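You operate a simulated robot arm through the tools that you are given. There is no shell and no other tool.

You run a simulated two-armed robot. Do the job below in one go: nothing can be reset, and whatever is moved stays where it is left.

TASK
Jog machine 2 to within 2 mm of X 520, Y 1200, Z 390.
Fine: lock Z for the X and Y moves, then unlock it and lower the probe.

Only the result counts: the job must be done as asked and must still hold three seconds after the hand-in. Knocking over, shifting, dropping, spilling or breaking anything else fails it.

THE ROBOT
Two 7-joint arms with two-finger grippers on one trunk that stands fixed in place. Base frame: the origin is at the foot of the trunk, x ahead of it, y to its left, z up. Readings come in m, degrees, newtons and seconds.
The left shoulder is at [0.06, 0.179, 1.053], the right one opposite. With the tool pointing down near the work surface each hand reaches from about 0.24 to 0.66 m from the base axis, measured 20 degrees to its own side. Payload 1.96 kg a hand.
The TCP of each hand is the grasp point between the finger pads, 0.02 m short of the fingertips. In the tool frame z runs along the fingers and y along their closing line. The gripper opens to 0.072 m. The gripper's body begins 0.038 m behind the TCP.
Orientation is that of the tool frame in the base frame, as a unit quaternion [x, y, z, w]. With the fingers straight down and closing along the base's y, the tool's x points along the base's -x, its y along +y and its z along -z.

THE INTERFACE
- The arms move only by the tool nudge_tool. It takes "left_targets", "right_targets" or both (then of equal length, played together; a hand with none holds still); each is a list of rows, each an object (a shift or turn left out is 0, a gripper value left out holds the last) with "slide": the shift along the tool's x, y, z in m, a list of three; "dr": the turn, a rotation vector about the tool's x, y, z in rad, a list of three; "gripper": the finger opening in m, from 0 to 0.072. In form: [{"slide": [dx, dy, dz], "dr": [wx, wy, wz], "gripper": gripper}, ...]. A call has 1 to 20 rows; each row is the pose to reach, as a shift and turn from the pose commanded when the call began, along the tool's axes at that moment. Each row takes 0.2 s and may step no farther than 0.05 m and 8.6 degrees from the row before; otherwise, or with a gripper value out of range, the whole call is refused. Where a pose cannot be reached the arm comes as near as it can. A force on the tool above 40 N (or 10 N above the force at the start of the call, whichever is more), or a blocked arm, ends the call early, and 0.2 s more pass. Each finger travels about 0.153 m/s and halts on what it meets, pressing with about 38 N; the grip force reading is that of the motor and also rises with nothing between the fingers. The clock runs only during rows and for 0.2 s after the last one: add rows that repeat a pose to give the fingers time. It gives the time, the measured TCP pose, the force on the tool (base axes), the opening and the grip force at its end, in the units of the frame above (readings bear some noise), with the torque about the TCP (base axes, N m) and any sound that the robot's microphone picked up.
- Cameras (640 x 400 px; columns grow to the right, rows downward): "scene" is now at [0.0183, 0.0147, 1.6032]; the picture's right is [0.14, -0.99, 0.00], its down [-0.74, -0.10, -0.67] and it looks along [0.66, 0.09, -0.75] (base axes); focal length 364 px, centre (320, 200). "left" rides on the left gripper at [0.071, -0.019, -0.082] in its tool frame; the picture's right is [0.26, 0.97, 0.00], its down [-0.67, 0.18, -0.72] and it looks along [-0.69, 0.19, 0.70] (tool axes); focal length 280 px, centre (320, 200). "right" rides on the right gripper at [0.071, 0.019, -0.082] in its tool frame; the picture's right is [-0.26, 0.96, 0.00], its down [-0.67, -0.18, -0.72] and it looks along [-0.69, -0.19, 0.70] (tool axes); focal length 280 px, centre (320, 200). There is no depth. A picture from a camera that has moved, and an enlarged one, comes with that camera's place and axes in the base frame and with its lens.
- grab_frame(camera): a new picture of that camera. No time passes.
- lift_body(by): slides the trunk up (or, below 0, down) by that many m; the arms and the scene camera ride with it, the base frame stays. It gives what a move gives, with no picture.
- turn_head(pan, tilt): turns the head with the scene camera to pan (to the left, within 86 degrees either way) and tilt (down, from -29 to 69), counted from straight ahead of the robot. It gives what a move gives.
- close_up(camera, box): a new picture of the part [left, top, right, bottom] of that camera's present view, enlarged. No time passes.
- hand_in(): hands the job in; it is judged then, once.

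Places have to be worked out from the pictures, the camera data and where the tool is seen. Open the grippers and draw the arms clear of the work before you hand the job in, unless the task says otherwise.

The tools are called after "Call:" by a JSON object that holds its "api" and its "payload". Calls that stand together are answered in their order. nudge_tool: Moves the arms, as the interface text tells. Its arguments: {"type":"object","properties":{"left_targets":{"type":"array"},"right_targets":{"type":"array"}},"required":[]} The other tools are called the same way: lift_body (by) slides the trunk up or down; turn_head (pan, tilt) turns the head that bears the scene camera; grab_frame (camera) takes a picture; close_up (camera, box) takes an enlarged picture of a part of a camera's view; hand_in () hands the job in.

At the start:

```text
time_s: 0.0
left_eef_pos: [0.4235, 0.3516, 1.0529]
left_ee_rot: [-0.001, 1.0, 0.001, 0.0]
left_ft_force: [-0.2, -0.4, -0.3]
left_moment: [-0.01, -0.01, -0.02]
left_gripper_width: 0.0718
left_grip_force: 0.1
right_eef_pos: [0.3999, -0.0405, 1.0429]
right_ee_rot: [0.0, 1.0, -0.001, 0.0]
right_ft_force: [0.3, 0.0, -0.2]
right_moment: [0.0, -0.01, -0.03]
right_gripper_width: 0.0718
right_grip_force: 0.0
trunk travel left (down, up): [-0.698, 0.292]
head pan, tilt: [7.9, 48.3]
```

scene: 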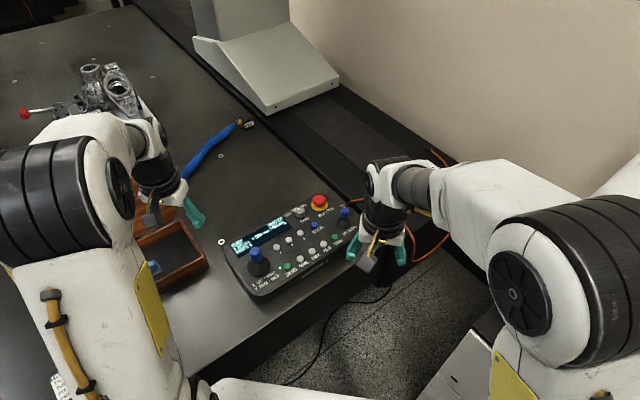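
right: 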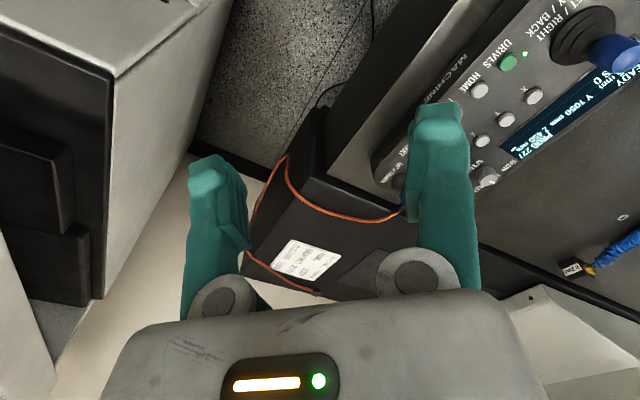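
left: 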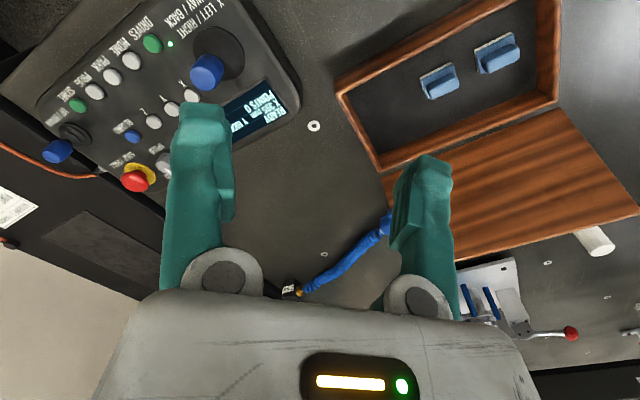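

The panel with a joystick, buttons, and screen lies between the two arms. I'll take close-ups to read its labels.

Call:
{"api": "close_up", "payload": {"camera": "scene", "box": [210, 180, 370, 300]}}

Call:
{"api": "close_up", "payload": {"camera": "left", "box": [0, 0, 320, 200]}}

Call:
{"api": "close_up", "payload": {"camera": "right", "box": [360, 0, 640, 200]}}

Call:
{"api": "close_up", "payload": {"camera": "scene", "box": [0, 0, 320, 200]}}

```text
3.33 times, centred on (290, 240) of scene
camera zoom: at [0.0183, 0.0147, 1.6032], right [0.14, -0.99, 0.0], down [-0.74, -0.1, -0.67], along [0.66, 0.09, -0.75], focal length 1212 px, centre (420, 67)
```

zoom: 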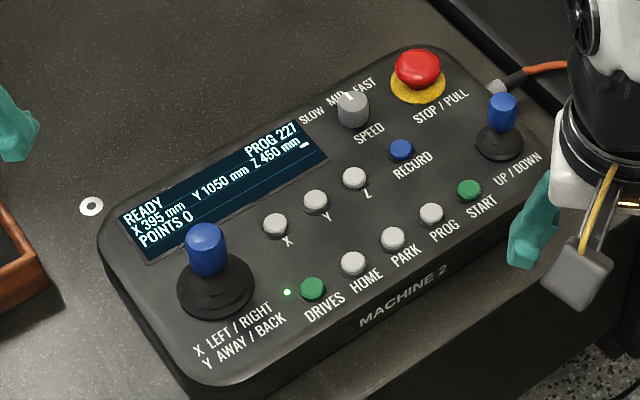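

```text
2.00 times, centred on (160, 100) of left
camera zoom: at [0.3541, 0.3313, 1.1334], right [-0.26, 0.97, 0.0], down [0.67, 0.18, 0.72], along [0.69, 0.19, -0.7], focal length 561 px, centre (640, 400)
```

zoom: 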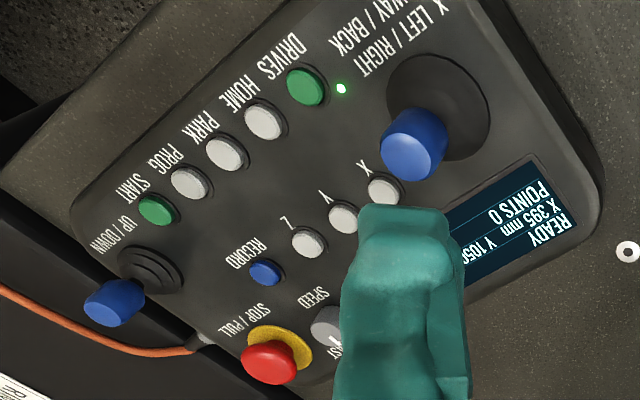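

```text
2.00 times, centred on (500, 100) of right
camera zoom: at [0.3283, -0.0214, 1.1246], right [0.26, 0.96, 0.0], down [0.67, -0.18, 0.72], along [0.69, -0.19, -0.7], focal length 561 px, centre (-40, 400)
```

zoom: 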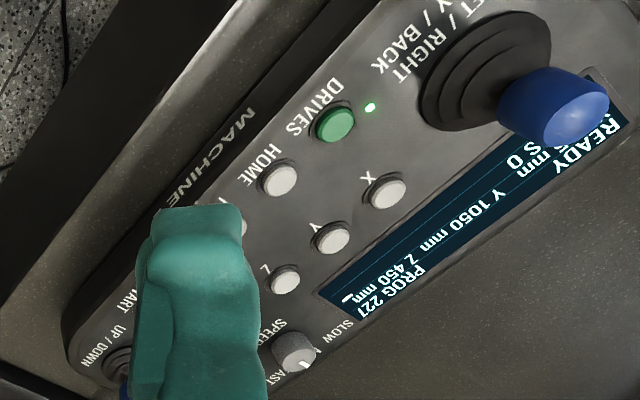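

```text
2.00 times, centred on (160, 100) of scene
camera zoom: at [0.0183, 0.0147, 1.6032], right [0.14, -0.99, 0.0], down [-0.74, -0.1, -0.67], along [0.66, 0.09, -0.75], focal length 727 px, centre (640, 400)
```

zoom: 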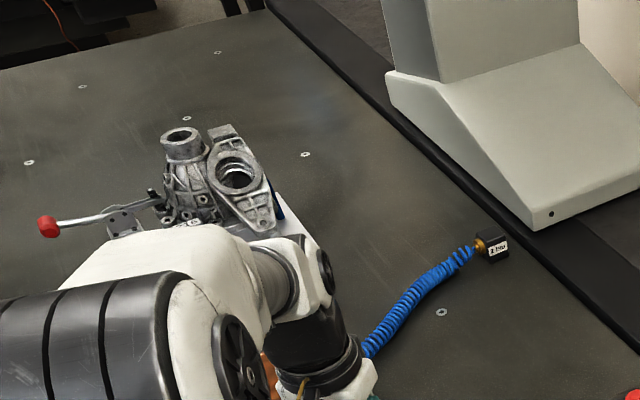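

The panel reads READY, X 395, Y 1050, Z 450, speed MID, with DRIVES lit. Before touching anything I'll turn the head to find the machine itself and anything near its probe.

Call:
{"api": "turn_head", "payload": {"pan": 0, "tilt": 10}}

Call:
{"api": "grab_frame", "payload": {"camera": "scene"}}

```text
time_s: 1.1
left_eef_pos: [0.4245, 0.3516, 1.0535]
left_ee_rot: [0.0, 1.0, 0.0, 0.0]
left_ft_force: [-0.4, 0.0, 0.0]
left_moment: [0.0, 0.0, 0.0]
left_gripper_width: 0.0719
left_grip_force: 0.0
right_eef_pos: [0.3996, -0.0413, 1.0413]
right_ee_rot: [0.001, 1.0, -0.001, 0.001]
right_ft_force: [-0.7, -0.5, 1.0]
right_moment: [-0.02, -0.02, -0.03]
right_gripper_width: 0.0721
right_grip_force: 0.1
trunk travel left (down, up): [-0.698, 0.292]
head pan, tilt: [0.0, 10.0]
```

```text
taken
camera scene: at [0.0335, 0.0039, 1.6626], right [0.0, -1.0, 0.0], down [-0.17, 0.0, -0.98], along [0.98, 0.0, -0.17], focal length 364 px, centre (320, 200)
```

scene: 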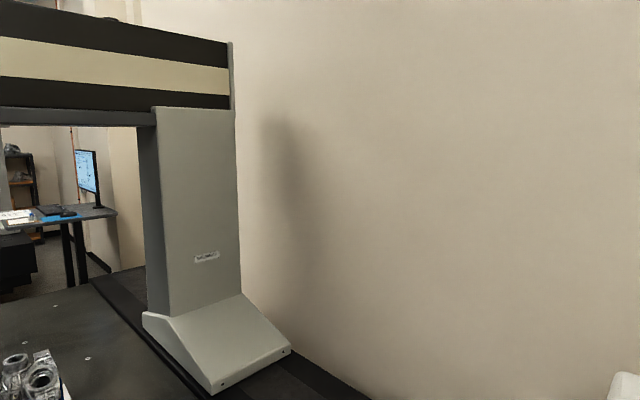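

The right leg of the bridge is visible, so this is a bridge-type measuring machine. I'll pan left to see the carriage and probe.

Call:
{"api": "turn_head", "payload": {"pan": 40, "tilt": 10}}

Call:
{"api": "grab_frame", "payload": {"camera": "scene"}}

Call:
{"api": "turn_head", "payload": {"pan": 40, "tilt": 35}}

Call:
{"api": "grab_frame", "payload": {"camera": "scene"}}

```text
time_s: 2.1
left_eef_pos: [0.4236, 0.3519, 1.0533]
left_ee_rot: [0.0, 1.0, 0.0, 0.0]
left_ft_force: [-0.2, 1.0, -0.4]
left_moment: [0.0, -0.04, 0.0]
left_gripper_width: 0.072
left_grip_force: 0.0
right_eef_pos: [0.3989, -0.0405, 1.0435]
right_ee_rot: [0.001, 1.0, -0.001, 0.0]
right_ft_force: [1.2, -0.2, 0.2]
right_moment: [0.0, 0.01, -0.02]
right_gripper_width: 0.0722
right_grip_force: 0.0
trunk travel left (down, up): [-0.698, 0.292]
head pan, tilt: [40.0, 10.0]
```

```text
taken
camera scene: at [0.0118, 0.0636, 1.6627], right [0.64, -0.77, 0.0], down [-0.13, -0.11, -0.98], along [0.75, 0.63, -0.17], focal length 364 px, centre (320, 200)
```

scene: 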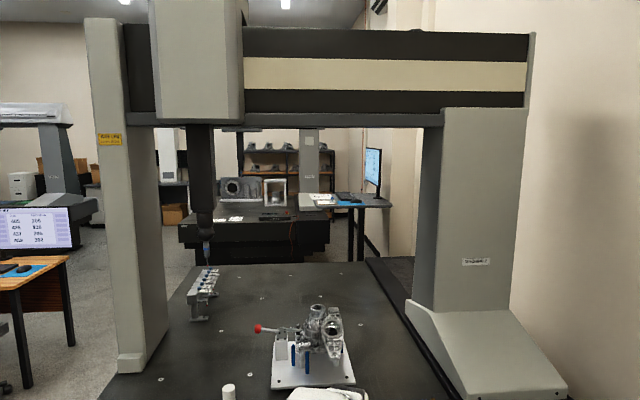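

```text
time_s: 3.0
left_eef_pos: [0.425, 0.3513, 1.0531]
left_ee_rot: [0.0, 1.0, 0.0, -0.001]
left_ft_force: [1.1, 0.6, 0.2]
left_moment: [0.02, 0.01, 0.0]
left_gripper_width: 0.0718
left_grip_force: 0.0
right_eef_pos: [0.3985, -0.0404, 1.0427]
right_ee_rot: [0.0, 1.0, -0.001, 0.0]
right_ft_force: [0.2, -0.4, -0.2]
right_moment: [0.01, 0.04, 0.01]
right_gripper_width: 0.0721
right_grip_force: 0.0
trunk travel left (down, up): [-0.698, 0.292]
head pan, tilt: [40.0, 35.0]
```

```text
taken
camera scene: at [0.0079, 0.0605, 1.6226], right [0.64, -0.77, 0.0], down [-0.44, -0.37, -0.82], along [0.63, 0.53, -0.57], focal length 364 px, centre (320, 200)
```

scene: 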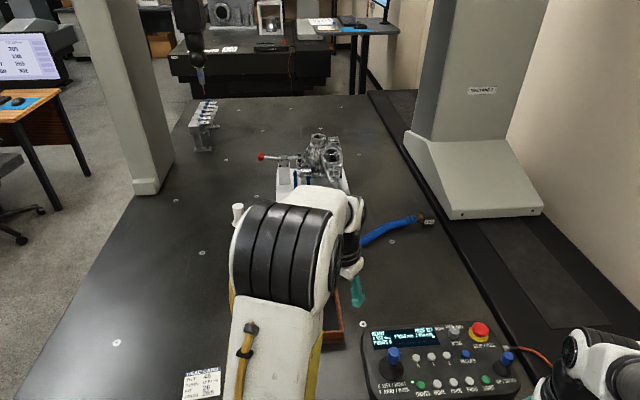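

I see the probe hanging at the left of the bridge above a rack, and a paper note on the table. I'll zoom in on the note, the machine's label plate and the probe area.

Call:
{"api": "close_up", "payload": {"camera": "scene", "box": [160, 350, 250, 400]}}

Call:
{"api": "close_up", "payload": {"camera": "scene", "box": [450, 75, 520, 110]}}

Call:
{"api": "close_up", "payload": {"camera": "scene", "box": [160, 0, 360, 200]}}

Call:
{"api": "close_up", "payload": {"camera": "scene", "box": [350, 310, 540, 400]}}

Call:
{"api": "close_up", "payload": {"camera": "scene", "box": [0, 20, 80, 110]}}

```text
7.11 times, centred on (205, 375) of scene
camera zoom: at [0.0079, 0.0605, 1.6226], right [0.64, -0.77, 0.0], down [-0.44, -0.37, -0.82], along [0.63, 0.53, -0.57], focal length 2586 px, centre (1138, -1044)
```

zoom: 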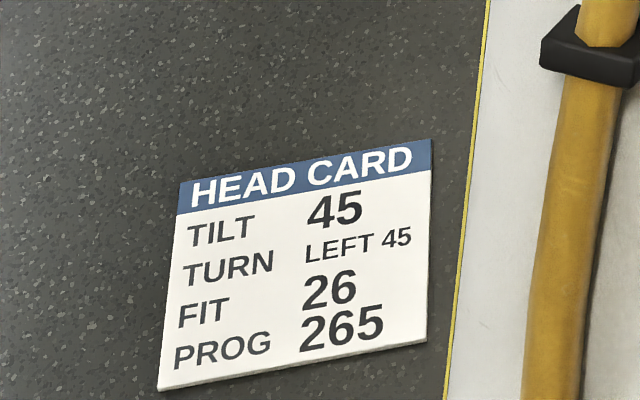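

```text
9.14 times, centred on (485, 92) of scene
camera zoom: at [0.0079, 0.0605, 1.6226], right [0.64, -0.77, 0.0], down [-0.44, -0.37, -0.82], along [0.63, 0.53, -0.57], focal length 3325 px, centre (-1189, 1183)
```

zoom: 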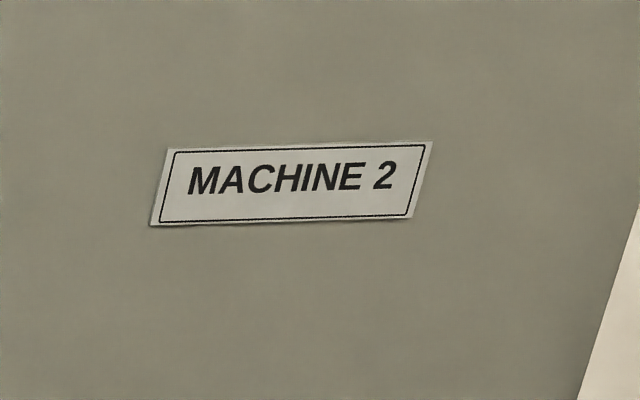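

```text
2.00 times, centred on (260, 100) of scene
camera zoom: at [0.0079, 0.0605, 1.6226], right [0.64, -0.77, 0.0], down [-0.44, -0.37, -0.82], along [0.63, 0.53, -0.57], focal length 727 px, centre (440, 400)
```

zoom: 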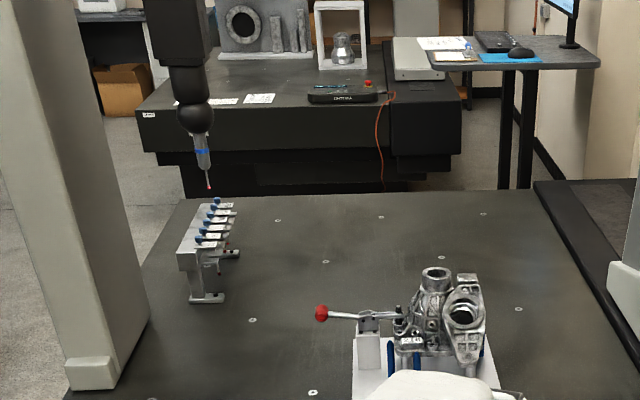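

```text
3.37 times, centred on (445, 355) of scene
camera zoom: at [0.0079, 0.0605, 1.6226], right [0.64, -0.77, 0.0], down [-0.44, -0.37, -0.82], along [0.63, 0.53, -0.57], focal length 1225 px, centre (-101, -322)
```

zoom: 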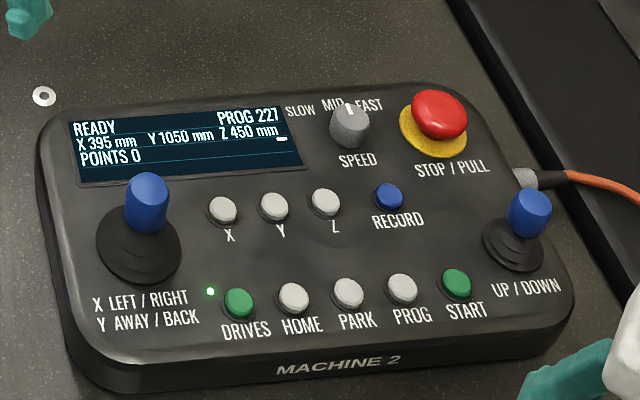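

```text
4.44 times, centred on (40, 65) of scene
camera zoom: at [0.0079, 0.0605, 1.6226], right [0.64, -0.77, 0.0], down [-0.44, -0.37, -0.82], along [0.63, 0.53, -0.57], focal length 1616 px, centre (1564, 800)
```

zoom: 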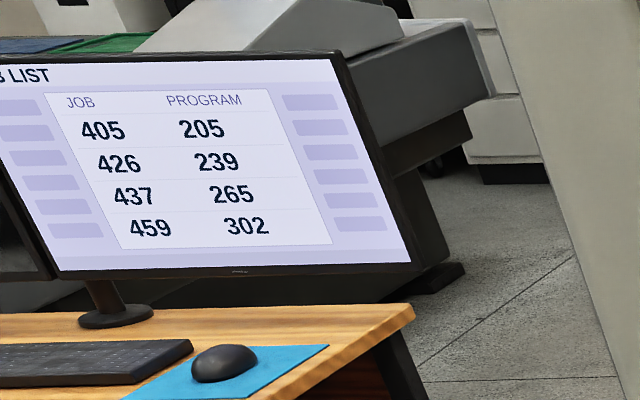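

The panel and the bridge are both labelled MACHINE 2. From two views the panel is yawed 45° (its "right" points along about (0.71,-0.71)). The Z button is near (0.621, 0.155, 0.769) and the big stick's knob near (0.503, 0.247, 0.838). I'll move the left hand above the Z button with the fingers closed, staying high.

Call:
{"api": "nudge_tool", "payload": {"left_targets": [{"slide": [-0.03, -0.03, 0.0], "gripper": 0.0}, {"slide": [-0.06, -0.06, 0.01], "gripper": 0.0}, {"slide": [-0.09, -0.09, 0.02], "gripper": 0.0}, {"slide": [-0.12, -0.12, 0.03], "gripper": 0.0}, {"slide": [-0.15, -0.15, 0.04], "gripper": 0.0}, {"slide": [-0.175, -0.175, 0.06], "gripper": 0.0}, {"slide": [-0.1965, -0.1965, 0.09], "gripper": 0.0}, {"slide": [-0.1965, -0.1965, 0.12], "gripper": 0.0}, {"slide": [-0.1965, -0.1965, 0.12], "gripper": 0.0}]}}

Call:
{"api": "grab_frame", "payload": {"camera": "left"}}

Call:
{"api": "grab_frame", "payload": {"camera": "scene"}}

Call:
{"api": "grab_frame", "payload": {"camera": "right"}}

```text
time_s: 5.0
left_eef_pos: [0.5654, 0.1397, 0.9753]
left_ee_rot: [-0.001, 1.0, -0.001, 0.01]
left_ft_force: [0.1, -0.1, 0.2]
left_moment: [-0.03, 0.03, 0.01]
left_gripper_width: 0.0
left_grip_force: 29.8
left hand out of reach, approached as far as the arm can: row 1, 2, 3, 4, 5, 6, 7, 8, 9
right_eef_pos: [0.3992, -0.04, 1.0428]
right_ee_rot: [0.0, 1.0, -0.001, 0.0]
right_ft_force: [-0.1, -0.1, 0.8]
right_moment: [-0.05, 0.01, -0.03]
right_gripper_width: 0.072
right_grip_force: 0.0
trunk travel left (down, up): [-0.698, 0.292]
head pan, tilt: [40.0, 35.0]
```

```text
taken
camera left: at [0.4931, 0.1205, 1.0544], right [-0.26, 0.96, -0.01], down [0.66, 0.19, 0.73], along [0.7, 0.19, -0.68], focal length 280 px, centre (320, 200)
```

left: 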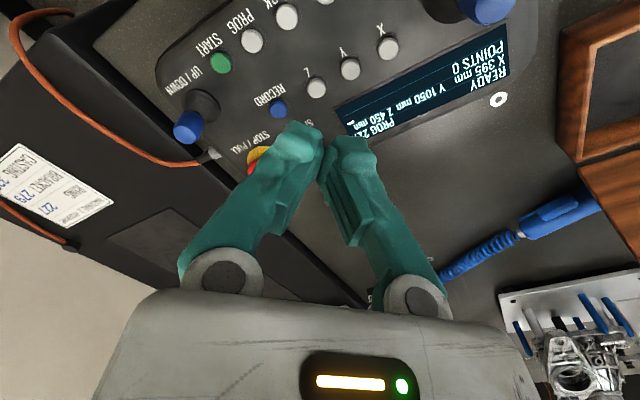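

```text
taken
camera scene: at [0.0076, 0.0621, 1.6225], right [0.64, -0.77, 0.0], down [-0.44, -0.37, -0.82], along [0.63, 0.53, -0.57], focal length 364 px, centre (320, 200)
```

scene: 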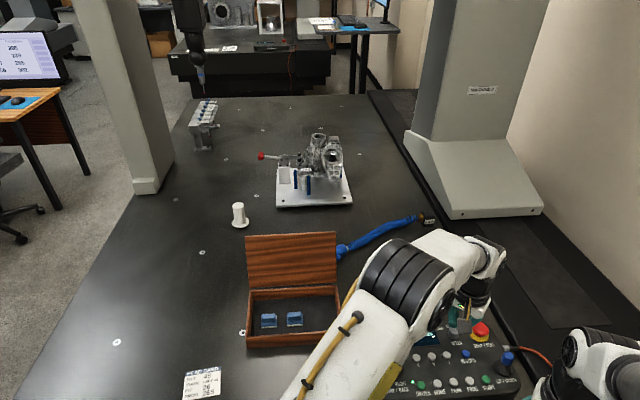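

```text
taken
camera right: at [0.3281, -0.0204, 1.1247], right [0.26, 0.96, 0.0], down [0.67, -0.18, 0.72], along [0.69, -0.19, -0.7], focal length 280 px, centre (320, 200)
```

right: 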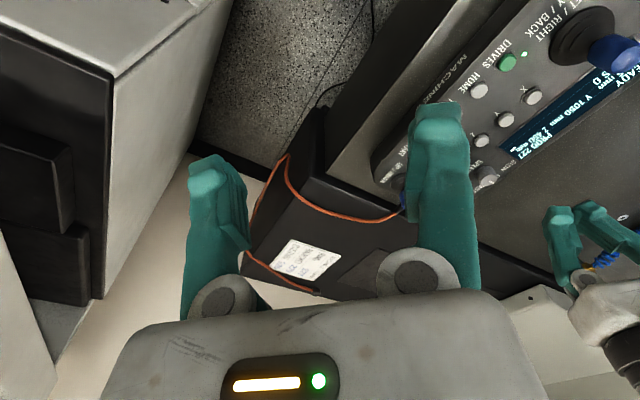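

The arm could not fully reach the commanded point at this height; the Z button shows up at about (0.621, 0.152) in the left camera as well. I'll descend part way and see where the hand ends up as the reach improves lower down.

Call:
{"api": "nudge_tool", "payload": {"left_targets": [{"slide": [0, 0, 0.03]}, {"slide": [0, 0, 0.06]}, {"slide": [0, 0, 0.09]}, {"slide": [0, 0, 0.09]}]}}

Call:
{"api": "grab_frame", "payload": {"camera": "left"}}

```text
time_s: 6.0
left_eef_pos: [0.5616, 0.1395, 0.8836]
left_ee_rot: [0.0, 1.0, 0.0, 0.0]
left_ft_force: [0.6, -0.3, 0.5]
left_moment: [0.0, -0.03, -0.01]
left_gripper_width: 0.0
left_grip_force: 29.6
right_eef_pos: [0.3988, -0.0419, 1.043]
right_ee_rot: [0.0, 1.0, 0.0, 0.001]
right_ft_force: [0.6, 0.3, 0.1]
right_moment: [0.04, -0.03, 0.0]
right_gripper_width: 0.0718
right_grip_force: 0.0
trunk travel left (down, up): [-0.698, 0.292]
head pan, tilt: [40.0, 35.0]
```

```text
taken
camera left: at [0.4923, 0.119, 0.9635], right [-0.26, 0.97, 0.0], down [0.67, 0.18, 0.72], along [0.69, 0.19, -0.7], focal length 280 px, centre (320, 200)
```

left: 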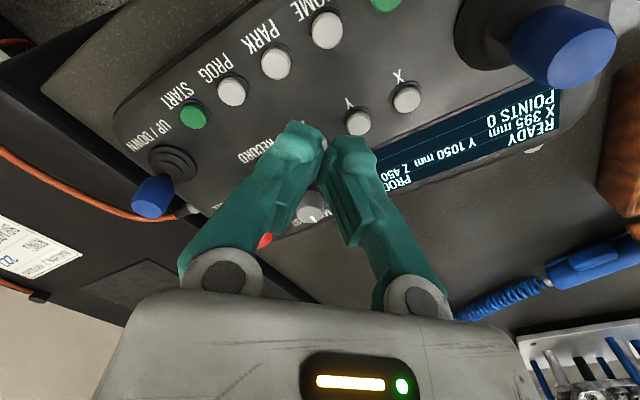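

The commanded pose follows the reached pose, and the arm is now at (0.562, 0.140, 0.884), pointing straight down. I'll shift forward over the Z button and go a little lower.

Call:
{"api": "nudge_tool", "payload": {"left_targets": [{"slide": [-0.02, 0.005, 0.01]}, {"slide": [-0.04, 0.009, 0.02]}, {"slide": [-0.0594, 0.0135, 0.035]}, {"slide": [-0.0594, 0.0135, 0.045]}, {"slide": [-0.0594, 0.0135, 0.045]}]}}

Call:
{"api": "grab_frame", "payload": {"camera": "left"}}

Call:
{"api": "close_up", "payload": {"camera": "scene", "box": [360, 300, 540, 400]}}

Call:
{"api": "close_up", "payload": {"camera": "right", "box": [400, 0, 640, 240]}}

```text
time_s: 7.2
left_eef_pos: [0.6021, 0.1469, 0.8649]
left_ee_rot: [0.0, 1.0, 0.0, 0.001]
left_ft_force: [0.0, -0.5, -0.7]
left_moment: [-0.01, 0.0, 0.01]
left_gripper_width: 0.0
left_grip_force: 29.7
left hand out of reach, approached as far as the arm can: row 3, 4, 5
right_eef_pos: [0.3989, -0.0407, 1.042]
right_ee_rot: [0.0, 1.0, -0.002, 0.0]
right_ft_force: [0.2, -0.3, 0.4]
right_moment: [-0.02, 0.0, -0.01]
right_gripper_width: 0.0721
right_grip_force: 0.0
trunk travel left (down, up): [-0.698, 0.292]
head pan, tilt: [40.0, 35.0]
```

```text
taken
camera left: at [0.5324, 0.1263, 0.9442], right [-0.26, 0.96, 0.0], down [0.67, 0.18, 0.72], along [0.69, 0.19, -0.7], focal length 280 px, centre (320, 200)
```

left: 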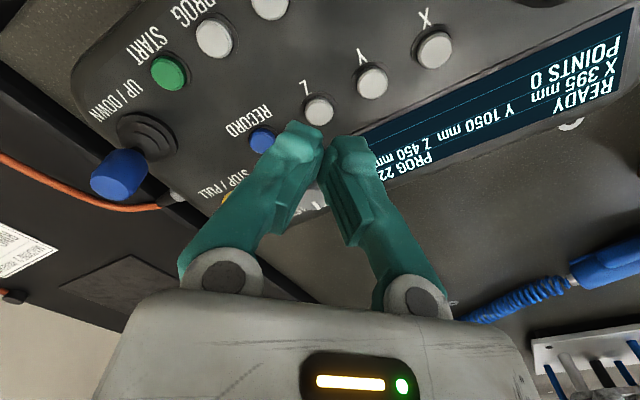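

```text
3.56 times, centred on (450, 350) of scene
camera zoom: at [0.0079, 0.0604, 1.6226], right [0.64, -0.77, 0.0], down [-0.44, -0.37, -0.82], along [0.63, 0.53, -0.57], focal length 1293 px, centre (-142, -333)
```

zoom: 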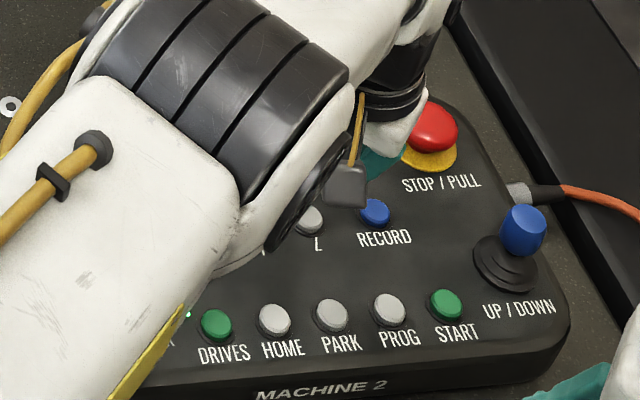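

```text
1.67 times, centred on (520, 120) of right
camera zoom: at [0.3283, -0.0215, 1.1246], right [0.26, 0.96, 0.0], down [0.67, -0.18, 0.72], along [0.69, -0.19, -0.7], focal length 467 px, centre (-13, 333)
```

zoom: 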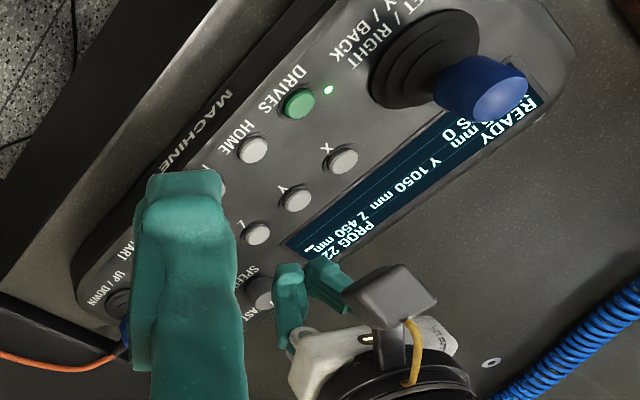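

The Z button refines to about (0.622, 0.151), and the arm's straight-down reach ends just short of it. I'll tilt the tool about 15° outward to gain reach and come to hover about 1.5 cm above the button.

Call:
{"api": "nudge_tool", "payload": {"left_targets": [{"slide": [0, 0, 0], "dr": [0, -0.131, 0]}, {"slide": [0, 0, 0.01], "dr": [0, -0.262, 0]}, {"slide": [-0.012, 0.002, 0.025], "dr": [0, -0.262, 0]}, {"slide": [-0.023, 0.004, 0.04], "dr": [0, -0.262, 0]}, {"slide": [-0.023, 0.004, 0.055], "dr": [0, -0.262, 0]}, {"slide": [-0.023, 0.004, 0.055], "dr": [0, -0.262, 0]}]}}

Call:
{"api": "grab_frame", "payload": {"camera": "left"}}

Call:
{"api": "close_up", "payload": {"camera": "right", "box": [400, 0, 640, 240]}}

Call:
{"api": "close_up", "payload": {"camera": "scene", "box": [360, 300, 540, 400]}}

```text
time_s: 8.6
left_eef_pos: [0.625, 0.1508, 0.8086]
left_ee_rot: [0.0, 0.991, 0.0, 0.13]
left_ft_force: [-0.7, -0.4, -1.0]
left_moment: [-0.01, 0.0, 0.0]
left_gripper_width: 0.0003
left_grip_force: 29.3
right_eef_pos: [0.3992, -0.0419, 1.0424]
right_ee_rot: [-0.001, 1.0, 0.0, 0.0]
right_ft_force: [0.3, 0.1, -0.7]
right_moment: [-0.02, -0.01, 0.02]
right_gripper_width: 0.072
right_grip_force: 0.1
trunk travel left (down, up): [-0.698, 0.292]
head pan, tilt: [40.0, 35.0]
```

```text
taken
camera left: at [0.5362, 0.1299, 0.8679], right [-0.25, 0.96, -0.07], down [0.47, 0.18, 0.87], along [0.85, 0.19, -0.5], focal length 280 px, centre (320, 200)
```

left: 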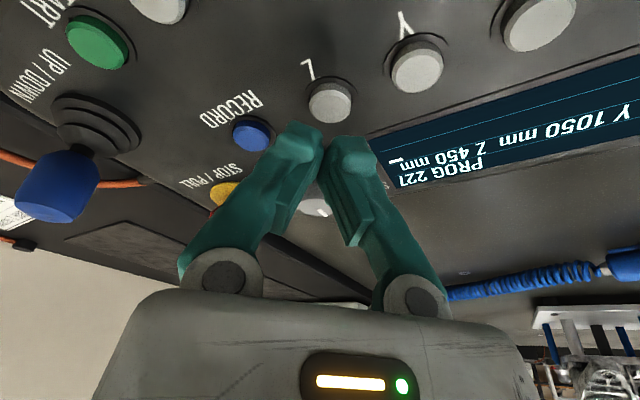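

```text
1.67 times, centred on (520, 120) of right
camera zoom: at [0.3283, -0.0215, 1.1246], right [0.26, 0.96, 0.0], down [0.67, -0.18, 0.72], along [0.69, -0.19, -0.7], focal length 467 px, centre (-13, 333)
```

zoom: 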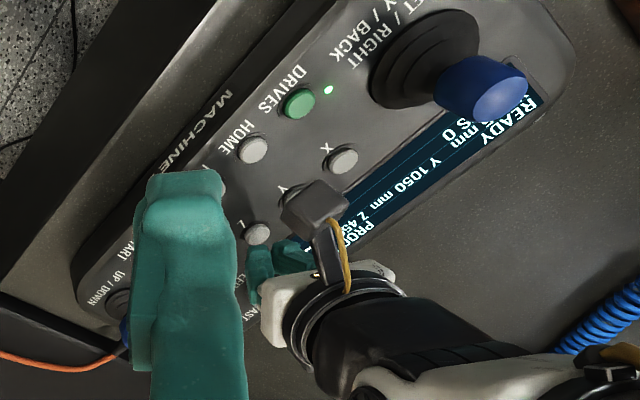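

```text
3.56 times, centred on (450, 350) of scene
camera zoom: at [0.0078, 0.0604, 1.6226], right [0.64, -0.77, 0.0], down [-0.44, -0.37, -0.82], along [0.63, 0.53, -0.57], focal length 1293 px, centre (-142, -333)
```

zoom: 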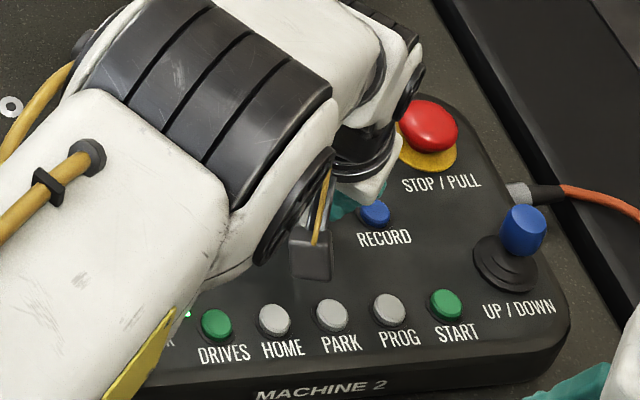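

The fingertip edge is lined up over the Z button, which I now place at about (0.620, 0.150, 0.767). I'll descend along base −z to just above it.

Call:
{"api": "nudge_tool", "payload": {"left_targets": [{"slide": [0.00155, 0, 0.0058]}, {"slide": [0.0031, 0, 0.0116]}, {"slide": [0.0041, 0, 0.0155]}, {"slide": [0.0041, 0, 0.0155]}]}}

Call:
{"api": "grab_frame", "payload": {"camera": "left"}}

```text
time_s: 9.6
left_eef_pos: [0.6258, 0.1519, 0.7924]
left_ee_rot: [0.0, 0.991, 0.001, 0.131]
left_ft_force: [0.7, -0.5, 0.1]
left_moment: [-0.02, -0.01, 0.0]
left_gripper_width: 0.0002
left_grip_force: 29.1
right_eef_pos: [0.3992, -0.0404, 1.0428]
right_ee_rot: [0.0, 1.0, -0.001, 0.0]
right_ft_force: [0.5, -0.5, -0.8]
right_moment: [-0.03, -0.04, 0.01]
right_gripper_width: 0.0721
right_grip_force: 0.0
trunk travel left (down, up): [-0.698, 0.292]
head pan, tilt: [40.0, 35.0]
```

```text
taken
camera left: at [0.5371, 0.1308, 0.8527], right [-0.25, 0.96, -0.07], down [0.47, 0.18, 0.87], along [0.85, 0.19, -0.5], focal length 280 px, centre (320, 200)
```

left: 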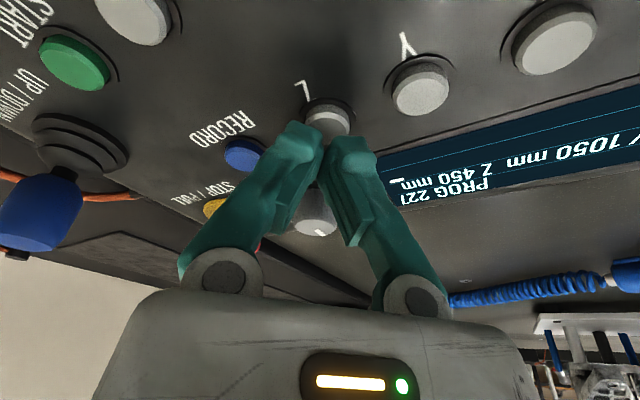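

The button sits a few mm nearer the robot than the tip edge (about (0.618, 0.149)). I'll shift back 4 mm and down 4 mm toward contact, then read the force.

Call:
{"api": "nudge_tool", "payload": {"left_targets": [{"slide": [0.0039, -0.002, -0.001]}, {"slide": [0.0044, -0.002, 0.0009]}, {"slide": [0.0049, -0.002, 0.0029]}, {"slide": [0.0049, -0.002, 0.0029]}]}}

Call:
{"api": "close_up", "payload": {"camera": "left", "box": [160, 40, 640, 240]}}

```text
time_s: 10.6
left_eef_pos: [0.6217, 0.1499, 0.7892]
left_ee_rot: [0.0, 0.991, 0.001, 0.13]
left_ft_force: [-1.0, -0.4, -0.2]
left_moment: [-0.01, -0.03, 0.03]
left_gripper_width: 0.0
left_grip_force: 30.2
right_eef_pos: [0.3991, -0.0406, 1.0424]
right_ee_rot: [0.0, 1.0, -0.001, 0.0]
right_ft_force: [1.0, 0.5, 0.1]
right_moment: [0.02, 0.0, 0.01]
right_gripper_width: 0.072
right_grip_force: 0.0
trunk travel left (down, up): [-0.698, 0.292]
head pan, tilt: [40.0, 35.0]
```

```text
1.33 times, centred on (400, 140) of left
camera zoom: at [0.5335, 0.1294, 0.8486], right [-0.25, 0.97, -0.07], down [0.47, 0.18, 0.87], along [0.85, 0.19, -0.5], focal length 374 px, centre (213, 280)
```

zoom: 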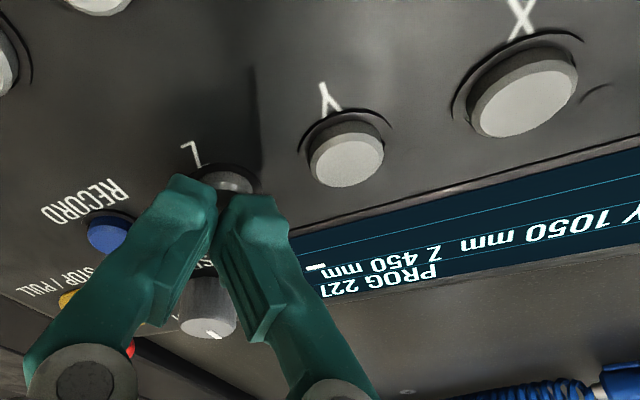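

No contact force yet with the tip edge at about z 0.768. I'll go 3 mm lower and read again.

Call:
{"api": "nudge_tool", "payload": {"left_targets": [{"slide": [0.0004, 0, 0.00145]}, {"slide": [0.0008, 0, 0.0029]}, {"slide": [0.0008, 0, 0.0029]}]}}

Call:
{"api": "close_up", "payload": {"camera": "left", "box": [160, 40, 640, 240]}}

```text
time_s: 11.4
left_eef_pos: [0.6226, 0.1501, 0.7856]
left_ee_rot: [0.001, 0.991, 0.0, 0.131]
left_ft_force: [-0.4, -0.6, -0.1]
left_moment: [0.03, 0.03, 0.0]
left_gripper_width: 0.0
left_grip_force: 29.6
right_eef_pos: [0.3987, -0.0402, 1.0428]
right_ee_rot: [0.0, 1.0, -0.001, 0.0]
right_ft_force: [-0.4, 0.8, 0.5]
right_moment: [0.0, 0.01, -0.01]
right_gripper_width: 0.0721
right_grip_force: 0.0
trunk travel left (down, up): [-0.698, 0.292]
head pan, tilt: [40.0, 35.0]
```

```text
1.33 times, centred on (400, 140) of left
camera zoom: at [0.5336, 0.1285, 0.8449], right [-0.25, 0.96, -0.07], down [0.47, 0.18, 0.87], along [0.85, 0.19, -0.5], focal length 374 px, centre (213, 280)
```

zoom: 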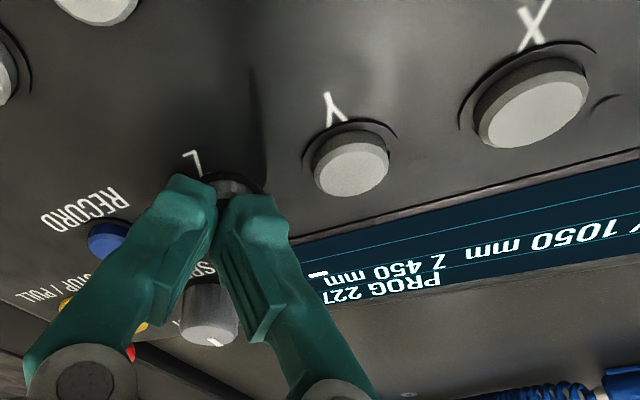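

Still no force at tip edge z ≈ 0.764. I'll go down another 3 mm in 1 mm rows.

Call:
{"api": "nudge_tool", "payload": {"left_targets": [{"slide": [0.00026, 0, 0.00097]}, {"slide": [0.00052, 0, 0.0019]}, {"slide": [0.0008, 0, 0.0029]}, {"slide": [0.0008, 0, 0.0029]}]}}

Call:
{"api": "close_up", "payload": {"camera": "left", "box": [160, 40, 640, 240]}}

```text
time_s: 12.4
left_eef_pos: [0.6212, 0.1485, 0.7818]
left_ee_rot: [0.0, 0.991, 0.001, 0.131]
left_ft_force: [1.4, -0.4, 3.2]
left_moment: [-0.01, 0.0, 0.01]
left_gripper_width: 0.0
left_grip_force: 29.5
right_eef_pos: [0.3993, -0.0411, 1.0419]
right_ee_rot: [0.0, 1.0, 0.0, 0.0]
right_ft_force: [0.2, 0.6, -0.4]
right_moment: [0.0, -0.02, 0.0]
right_gripper_width: 0.0719
right_grip_force: 0.0
trunk travel left (down, up): [-0.698, 0.292]
head pan, tilt: [40.0, 35.0]
heard: click
```

```text
1.33 times, centred on (400, 140) of left
camera zoom: at [0.5332, 0.1282, 0.8417], right [-0.25, 0.96, -0.07], down [0.47, 0.18, 0.87], along [0.85, 0.19, -0.5], focal length 374 px, centre (213, 280)
```

zoom: 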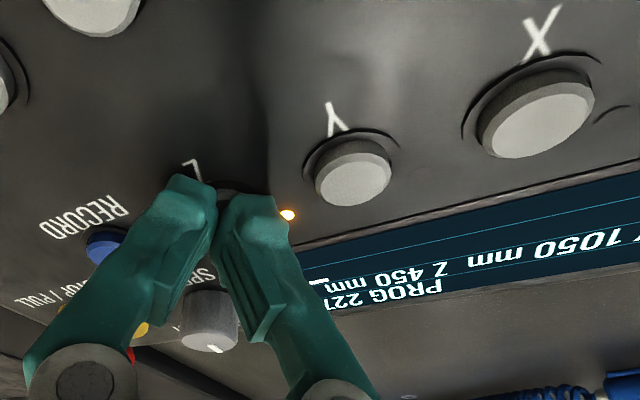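

A click, about 3 N, and an orange lamp came on beside the Z button, so Z looks locked. I'll lift straight up and back off, then check the panel.

Call:
{"api": "nudge_tool", "payload": {"left_targets": [{"slide": [-0.0026, 0, -0.0097]}, {"slide": [-0.0052, 0, -0.019]}, {"slide": [-0.0104, 0, -0.0386]}, {"slide": [-0.0155, 0, -0.058]}, {"slide": [0.02, 0, -0.08]}, {"slide": [0.055, 0.01, -0.1]}, {"slide": [0.055, 0.01, -0.1]}]}}

Call:
{"api": "grab_frame", "payload": {"camera": "left"}}

Call:
{"api": "close_up", "payload": {"camera": "left", "box": [200, 0, 640, 220]}}

```text
time_s: 14.0
left_eef_pos: [0.542, 0.1561, 0.8659]
left_ee_rot: [0.0, 0.992, 0.0, 0.13]
left_ft_force: [0.3, 0.0, 0.2]
left_moment: [0.0, 0.0, -0.03]
left_gripper_width: 0.0001
left_grip_force: 30.3
right_eef_pos: [0.4001, -0.0425, 1.0419]
right_ee_rot: [0.001, 1.0, 0.0, 0.0]
right_ft_force: [0.5, 0.2, -0.4]
right_moment: [-0.04, -0.02, 0.0]
right_gripper_width: 0.0721
right_grip_force: 0.1
trunk travel left (down, up): [-0.698, 0.292]
head pan, tilt: [40.0, 35.0]
```

```text
taken
camera left: at [0.4533, 0.1373, 0.9251], right [-0.25, 0.97, -0.07], down [0.47, 0.18, 0.87], along [0.85, 0.19, -0.5], focal length 280 px, centre (320, 200)
```

left: 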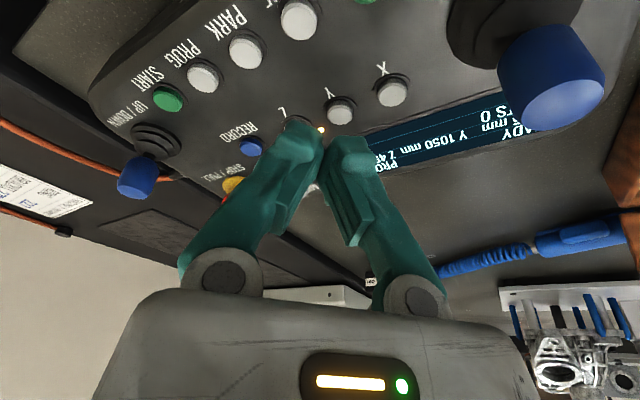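

```text
1.45 times, centred on (420, 110) of left
camera zoom: at [0.4533, 0.1373, 0.9251], right [-0.25, 0.97, -0.07], down [0.47, 0.18, 0.87], along [0.85, 0.19, -0.5], focal length 408 px, centre (174, 331)
```

zoom: 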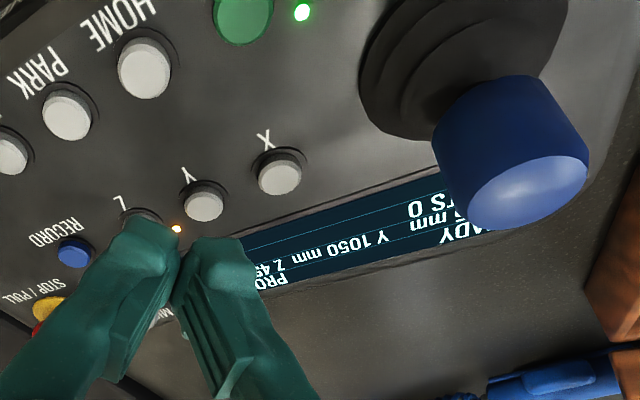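

The orange lamp by Z stays on with X and Y unlit, so the Z lock is engaged. Next I'll raise the hand, remove the tilt and open the fingers, before turning the gripper to match the big stick's X axis.

Call:
{"api": "nudge_tool", "payload": {"left_targets": [{"slide": [-0.0097, 0, -0.0362], "gripper": 0.072}, {"slide": [-0.0194, 0, -0.0724], "dr": [0, 0.131, 0], "gripper": 0.072}, {"slide": [-0.0194, 0, -0.0724], "dr": [0, 0.262, 0], "gripper": 0.072}, {"slide": [-0.0194, 0, -0.0724], "dr": [0, 0.262, 0], "gripper": 0.072}]}}

Call:
{"api": "close_up", "payload": {"camera": "right", "box": [400, 0, 640, 240]}}

Call:
{"api": "grab_frame", "payload": {"camera": "left"}}

```text
time_s: 15.0
left_eef_pos: [0.5412, 0.1577, 0.9394]
left_ee_rot: [0.0, 1.0, 0.0, 0.001]
left_ft_force: [0.3, -1.1, -0.3]
left_moment: [0.0, 0.0, 0.02]
left_gripper_width: 0.0718
left_grip_force: 0.1
right_eef_pos: [0.3983, -0.0408, 1.0437]
right_ee_rot: [0.0, 1.0, 0.0, 0.0]
right_ft_force: [0.5, 0.1, -0.7]
right_moment: [-0.04, 0.0, 0.02]
right_gripper_width: 0.0721
right_grip_force: 0.1
trunk travel left (down, up): [-0.698, 0.292]
head pan, tilt: [40.0, 35.0]
```

```text
1.67 times, centred on (520, 120) of right
camera zoom: at [0.3277, -0.0216, 1.1248], right [0.26, 0.96, 0.0], down [0.67, -0.18, 0.72], along [0.69, -0.19, -0.7], focal length 467 px, centre (-13, 333)
```

zoom: 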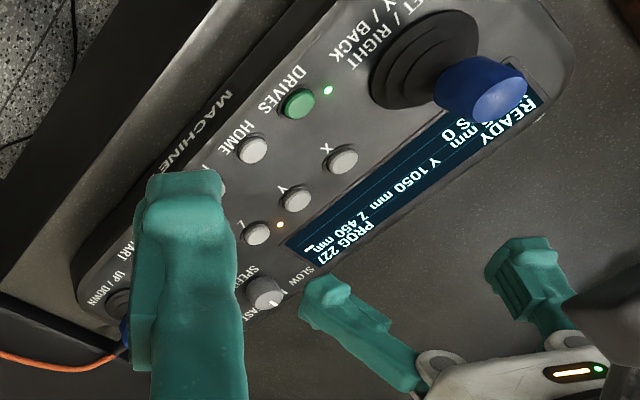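

```text
taken
camera left: at [0.4717, 0.1367, 1.0208], right [-0.26, 0.96, 0.0], down [0.67, 0.18, 0.72], along [0.69, 0.19, -0.7], focal length 280 px, centre (320, 200)
```

left: 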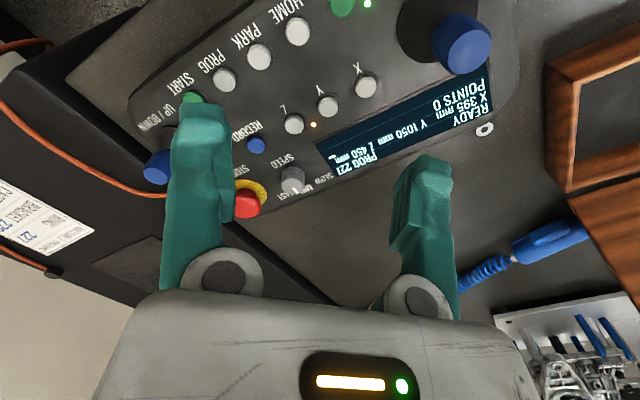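

The fingers are open and the tool is vertical at (0.541, 0.158, 0.939). I'll move over the big knob, about (0.506, 0.249), while turning −45° about the tool axis so the closing line lies along panel left-right.

Call:
{"api": "nudge_tool", "payload": {"left_targets": [{"slide": [0.006, 0.015, 0.0], "dr": [0, 0, -0.131]}, {"slide": [0.012, 0.03, 0.0], "dr": [0, 0, -0.262]}, {"slide": [0.018, 0.046, 0.0], "dr": [0, 0, -0.393]}, {"slide": [0.024, 0.061, 0.0], "dr": [0, 0, -0.524]}, {"slide": [0.03, 0.076, 0.0], "dr": [0, 0, -0.655]}, {"slide": [0.035, 0.091, 0.0], "dr": [0, 0, -0.785]}, {"slide": [0.035, 0.091, 0.0], "dr": [0, 0, -0.785]}]}}

Call:
{"api": "grab_frame", "payload": {"camera": "left"}}

Call:
{"api": "close_up", "payload": {"camera": "scene", "box": [340, 270, 560, 400]}}

```text
time_s: 16.6
left_eef_pos: [0.5073, 0.2494, 0.9414]
left_ee_rot: [-0.383, 0.924, 0.0, 0.001]
left_ft_force: [0.5, 0.7, -0.2]
left_moment: [-0.01, 0.0, -0.01]
left_gripper_width: 0.0722
left_grip_force: 0.1
right_eef_pos: [0.399, -0.0409, 1.0416]
right_ee_rot: [0.0, 1.0, 0.0, -0.001]
right_ft_force: [-0.4, -0.5, 0.0]
right_moment: [-0.01, 0.01, 0.0]
right_gripper_width: 0.0721
right_grip_force: 0.1
trunk travel left (down, up): [-0.698, 0.292]
head pan, tilt: [40.0, 35.0]
```

```text
taken
camera left: at [0.4715, 0.1837, 1.0218], right [-0.87, 0.5, 0.0], down [0.35, 0.61, 0.72], along [0.35, 0.62, -0.7], focal length 280 px, centre (320, 200)
```

left: 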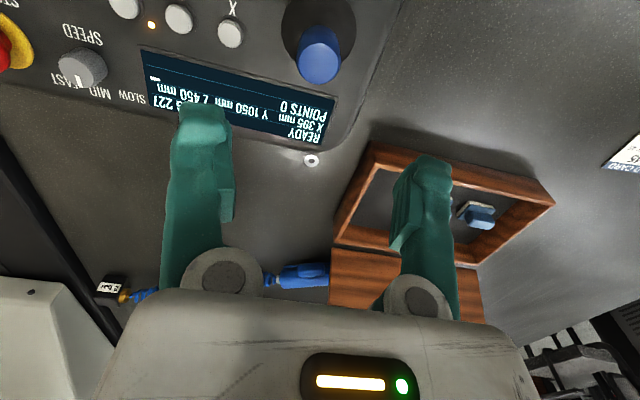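

```text
2.91 times, centred on (450, 335) of scene
camera zoom: at [0.0081, 0.0601, 1.6226], right [0.64, -0.77, 0.0], down [-0.44, -0.37, -0.82], along [0.63, 0.53, -0.57], focal length 1058 px, centre (-58, -193)
```

zoom: 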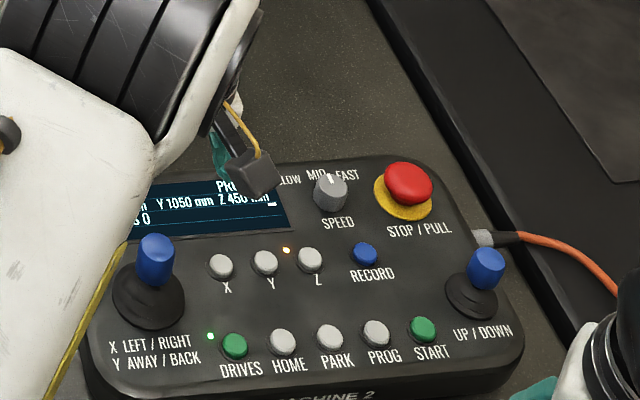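

The gripper is aligned and the knob appears between the finger columns, with its top face near row 65. I'll descend to TCP z ≈ 0.87, keeping the tips above the knob top, and check alignment.

Call:
{"api": "nudge_tool", "payload": {"left_targets": [{"slide": [0, 0, 0.025]}, {"slide": [0, 0, 0.05]}, {"slide": [0, 0, 0.068]}, {"slide": [0, 0, 0.068]}]}}

Call:
{"api": "grab_frame", "payload": {"camera": "left"}}

Call:
{"api": "close_up", "payload": {"camera": "right", "box": [400, 0, 640, 240]}}

```text
time_s: 17.6
left_eef_pos: [0.5046, 0.2471, 0.8729]
left_ee_rot: [-0.383, 0.924, 0.0, 0.0]
left_ft_force: [0.1, 0.7, -0.1]
left_moment: [0.01, -0.02, 0.0]
left_gripper_width: 0.0721
left_grip_force: 0.0
right_eef_pos: [0.3999, -0.0406, 1.0443]
right_ee_rot: [0.0, 1.0, 0.0, 0.001]
right_ft_force: [0.1, 0.0, 0.4]
right_moment: [0.02, -0.02, 0.0]
right_gripper_width: 0.0718
right_grip_force: 0.1
trunk travel left (down, up): [-0.698, 0.292]
head pan, tilt: [40.0, 35.0]
```

```text
taken
camera left: at [0.47, 0.1834, 0.9536], right [-0.87, 0.5, 0.0], down [0.35, 0.61, 0.72], along [0.36, 0.62, -0.7], focal length 280 px, centre (320, 200)
```

left: 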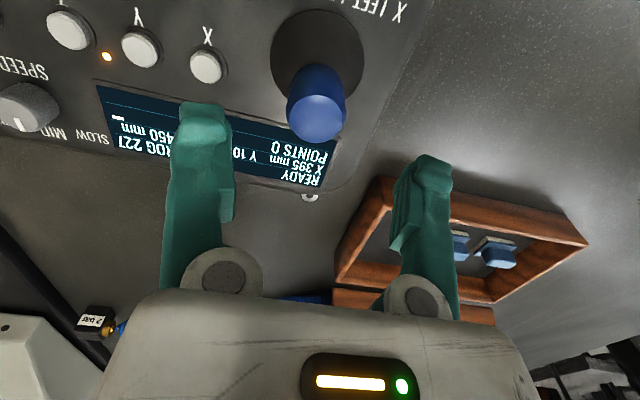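

```text
1.67 times, centred on (520, 120) of right
camera zoom: at [0.3283, -0.0215, 1.1246], right [0.26, 0.96, 0.0], down [0.67, -0.18, 0.72], along [0.69, -0.19, -0.7], focal length 467 px, centre (-13, 333)
```

zoom: 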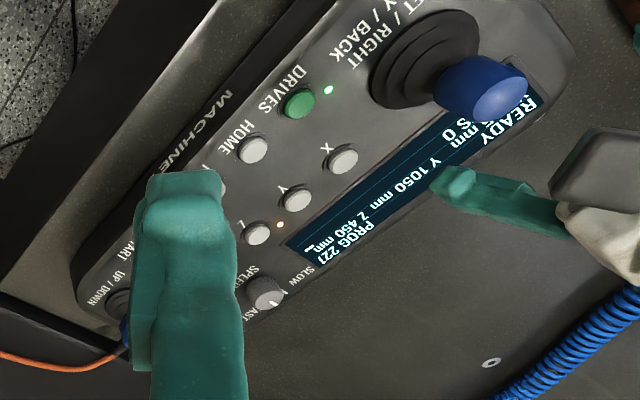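

The knob top comes out at about (0.508, 0.248, 0.821), roughly 30 mm across, and the TCP is within 3 mm of its axis. I'll lower the open fingers around the knob to TCP z ≈ 0.81.

Call:
{"api": "nudge_tool", "payload": {"left_targets": [{"slide": [-0.002, -0.001, 0.015]}, {"slide": [-0.002, -0.001, 0.03]}, {"slide": [-0.002, -0.001, 0.045]}, {"slide": [-0.002, -0.001, 0.062]}, {"slide": [-0.002, -0.001, 0.062]}]}}

Call:
{"api": "grab_frame", "payload": {"camera": "left"}}

Call:
{"api": "close_up", "payload": {"camera": "right", "box": [480, 0, 640, 120]}}

```text
time_s: 18.8
left_eef_pos: [0.5089, 0.2487, 0.8114]
left_ee_rot: [-0.383, 0.924, 0.0, 0.0]
left_ft_force: [0.6, 0.5, 0.5]
left_moment: [0.0, 0.01, 0.05]
left_gripper_width: 0.0718
left_grip_force: 0.1
right_eef_pos: [0.3989, -0.0419, 1.043]
right_ee_rot: [0.0, 1.0, -0.001, 0.0]
right_ft_force: [0.2, 0.1, 0.5]
right_moment: [-0.02, -0.02, -0.01]
right_gripper_width: 0.072
right_grip_force: 0.1
trunk travel left (down, up): [-0.698, 0.292]
head pan, tilt: [40.0, 35.0]
```

```text
taken
camera left: at [0.4733, 0.1833, 0.8916], right [-0.87, 0.5, 0.0], down [0.35, 0.61, 0.72], along [0.36, 0.62, -0.7], focal length 280 px, centre (320, 200)
```

left: 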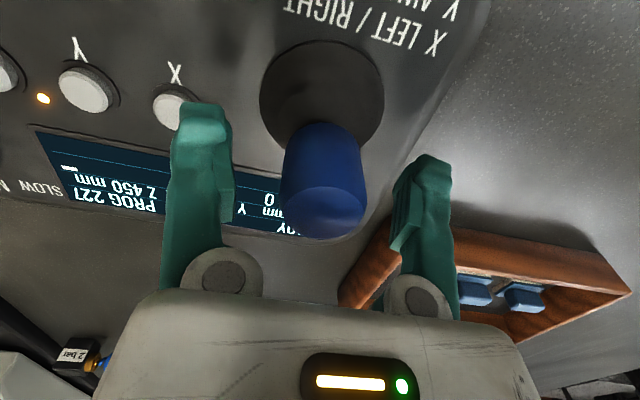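

```text
3.33 times, centred on (560, 60) of right
camera zoom: at [0.3281, -0.0216, 1.1247], right [0.26, 0.96, 0.0], down [0.67, -0.18, 0.72], along [0.69, -0.19, -0.7], focal length 935 px, centre (-480, 667)
```

zoom: 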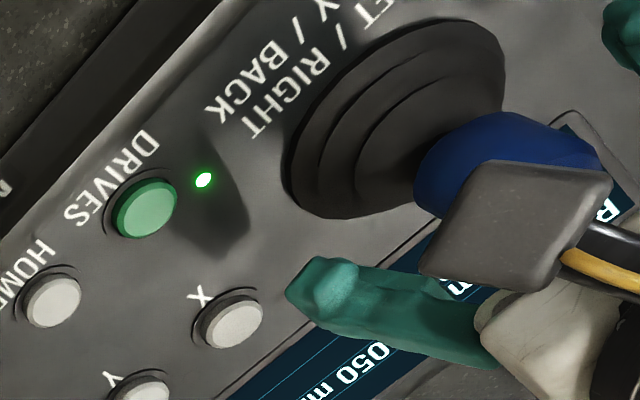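

The knob is centred between the fingers (columns 280–367, centre about 323). I need a view of the X and Y digits while the hand is here, so I'll check the scene camera.

Call:
{"api": "close_up", "payload": {"camera": "scene", "box": [340, 270, 560, 400]}}

Call:
{"api": "close_up", "payload": {"camera": "left", "box": [0, 100, 400, 260]}}

```text
2.91 times, centred on (450, 335) of scene
camera zoom: at [0.0075, 0.0602, 1.6226], right [0.64, -0.77, 0.0], down [-0.44, -0.37, -0.82], along [0.63, 0.53, -0.57], focal length 1058 px, centre (-58, -193)
```

zoom: 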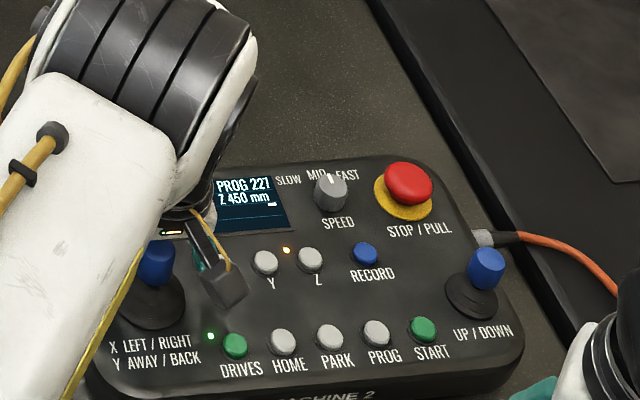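

```text
1.60 times, centred on (200, 180) of left
camera zoom: at [0.4733, 0.1833, 0.8916], right [-0.87, 0.5, 0.0], down [0.35, 0.61, 0.72], along [0.36, 0.62, -0.7], focal length 449 px, centre (512, 232)
```

zoom: 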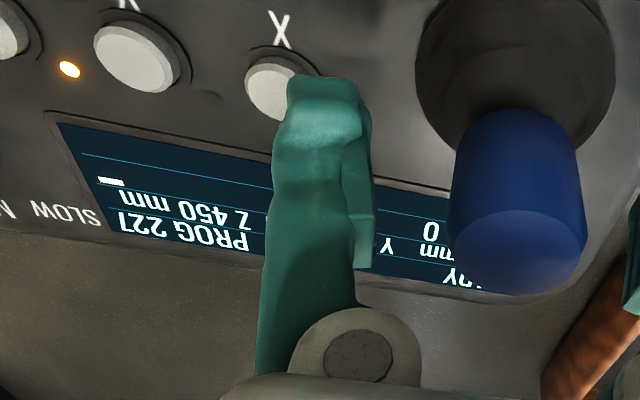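

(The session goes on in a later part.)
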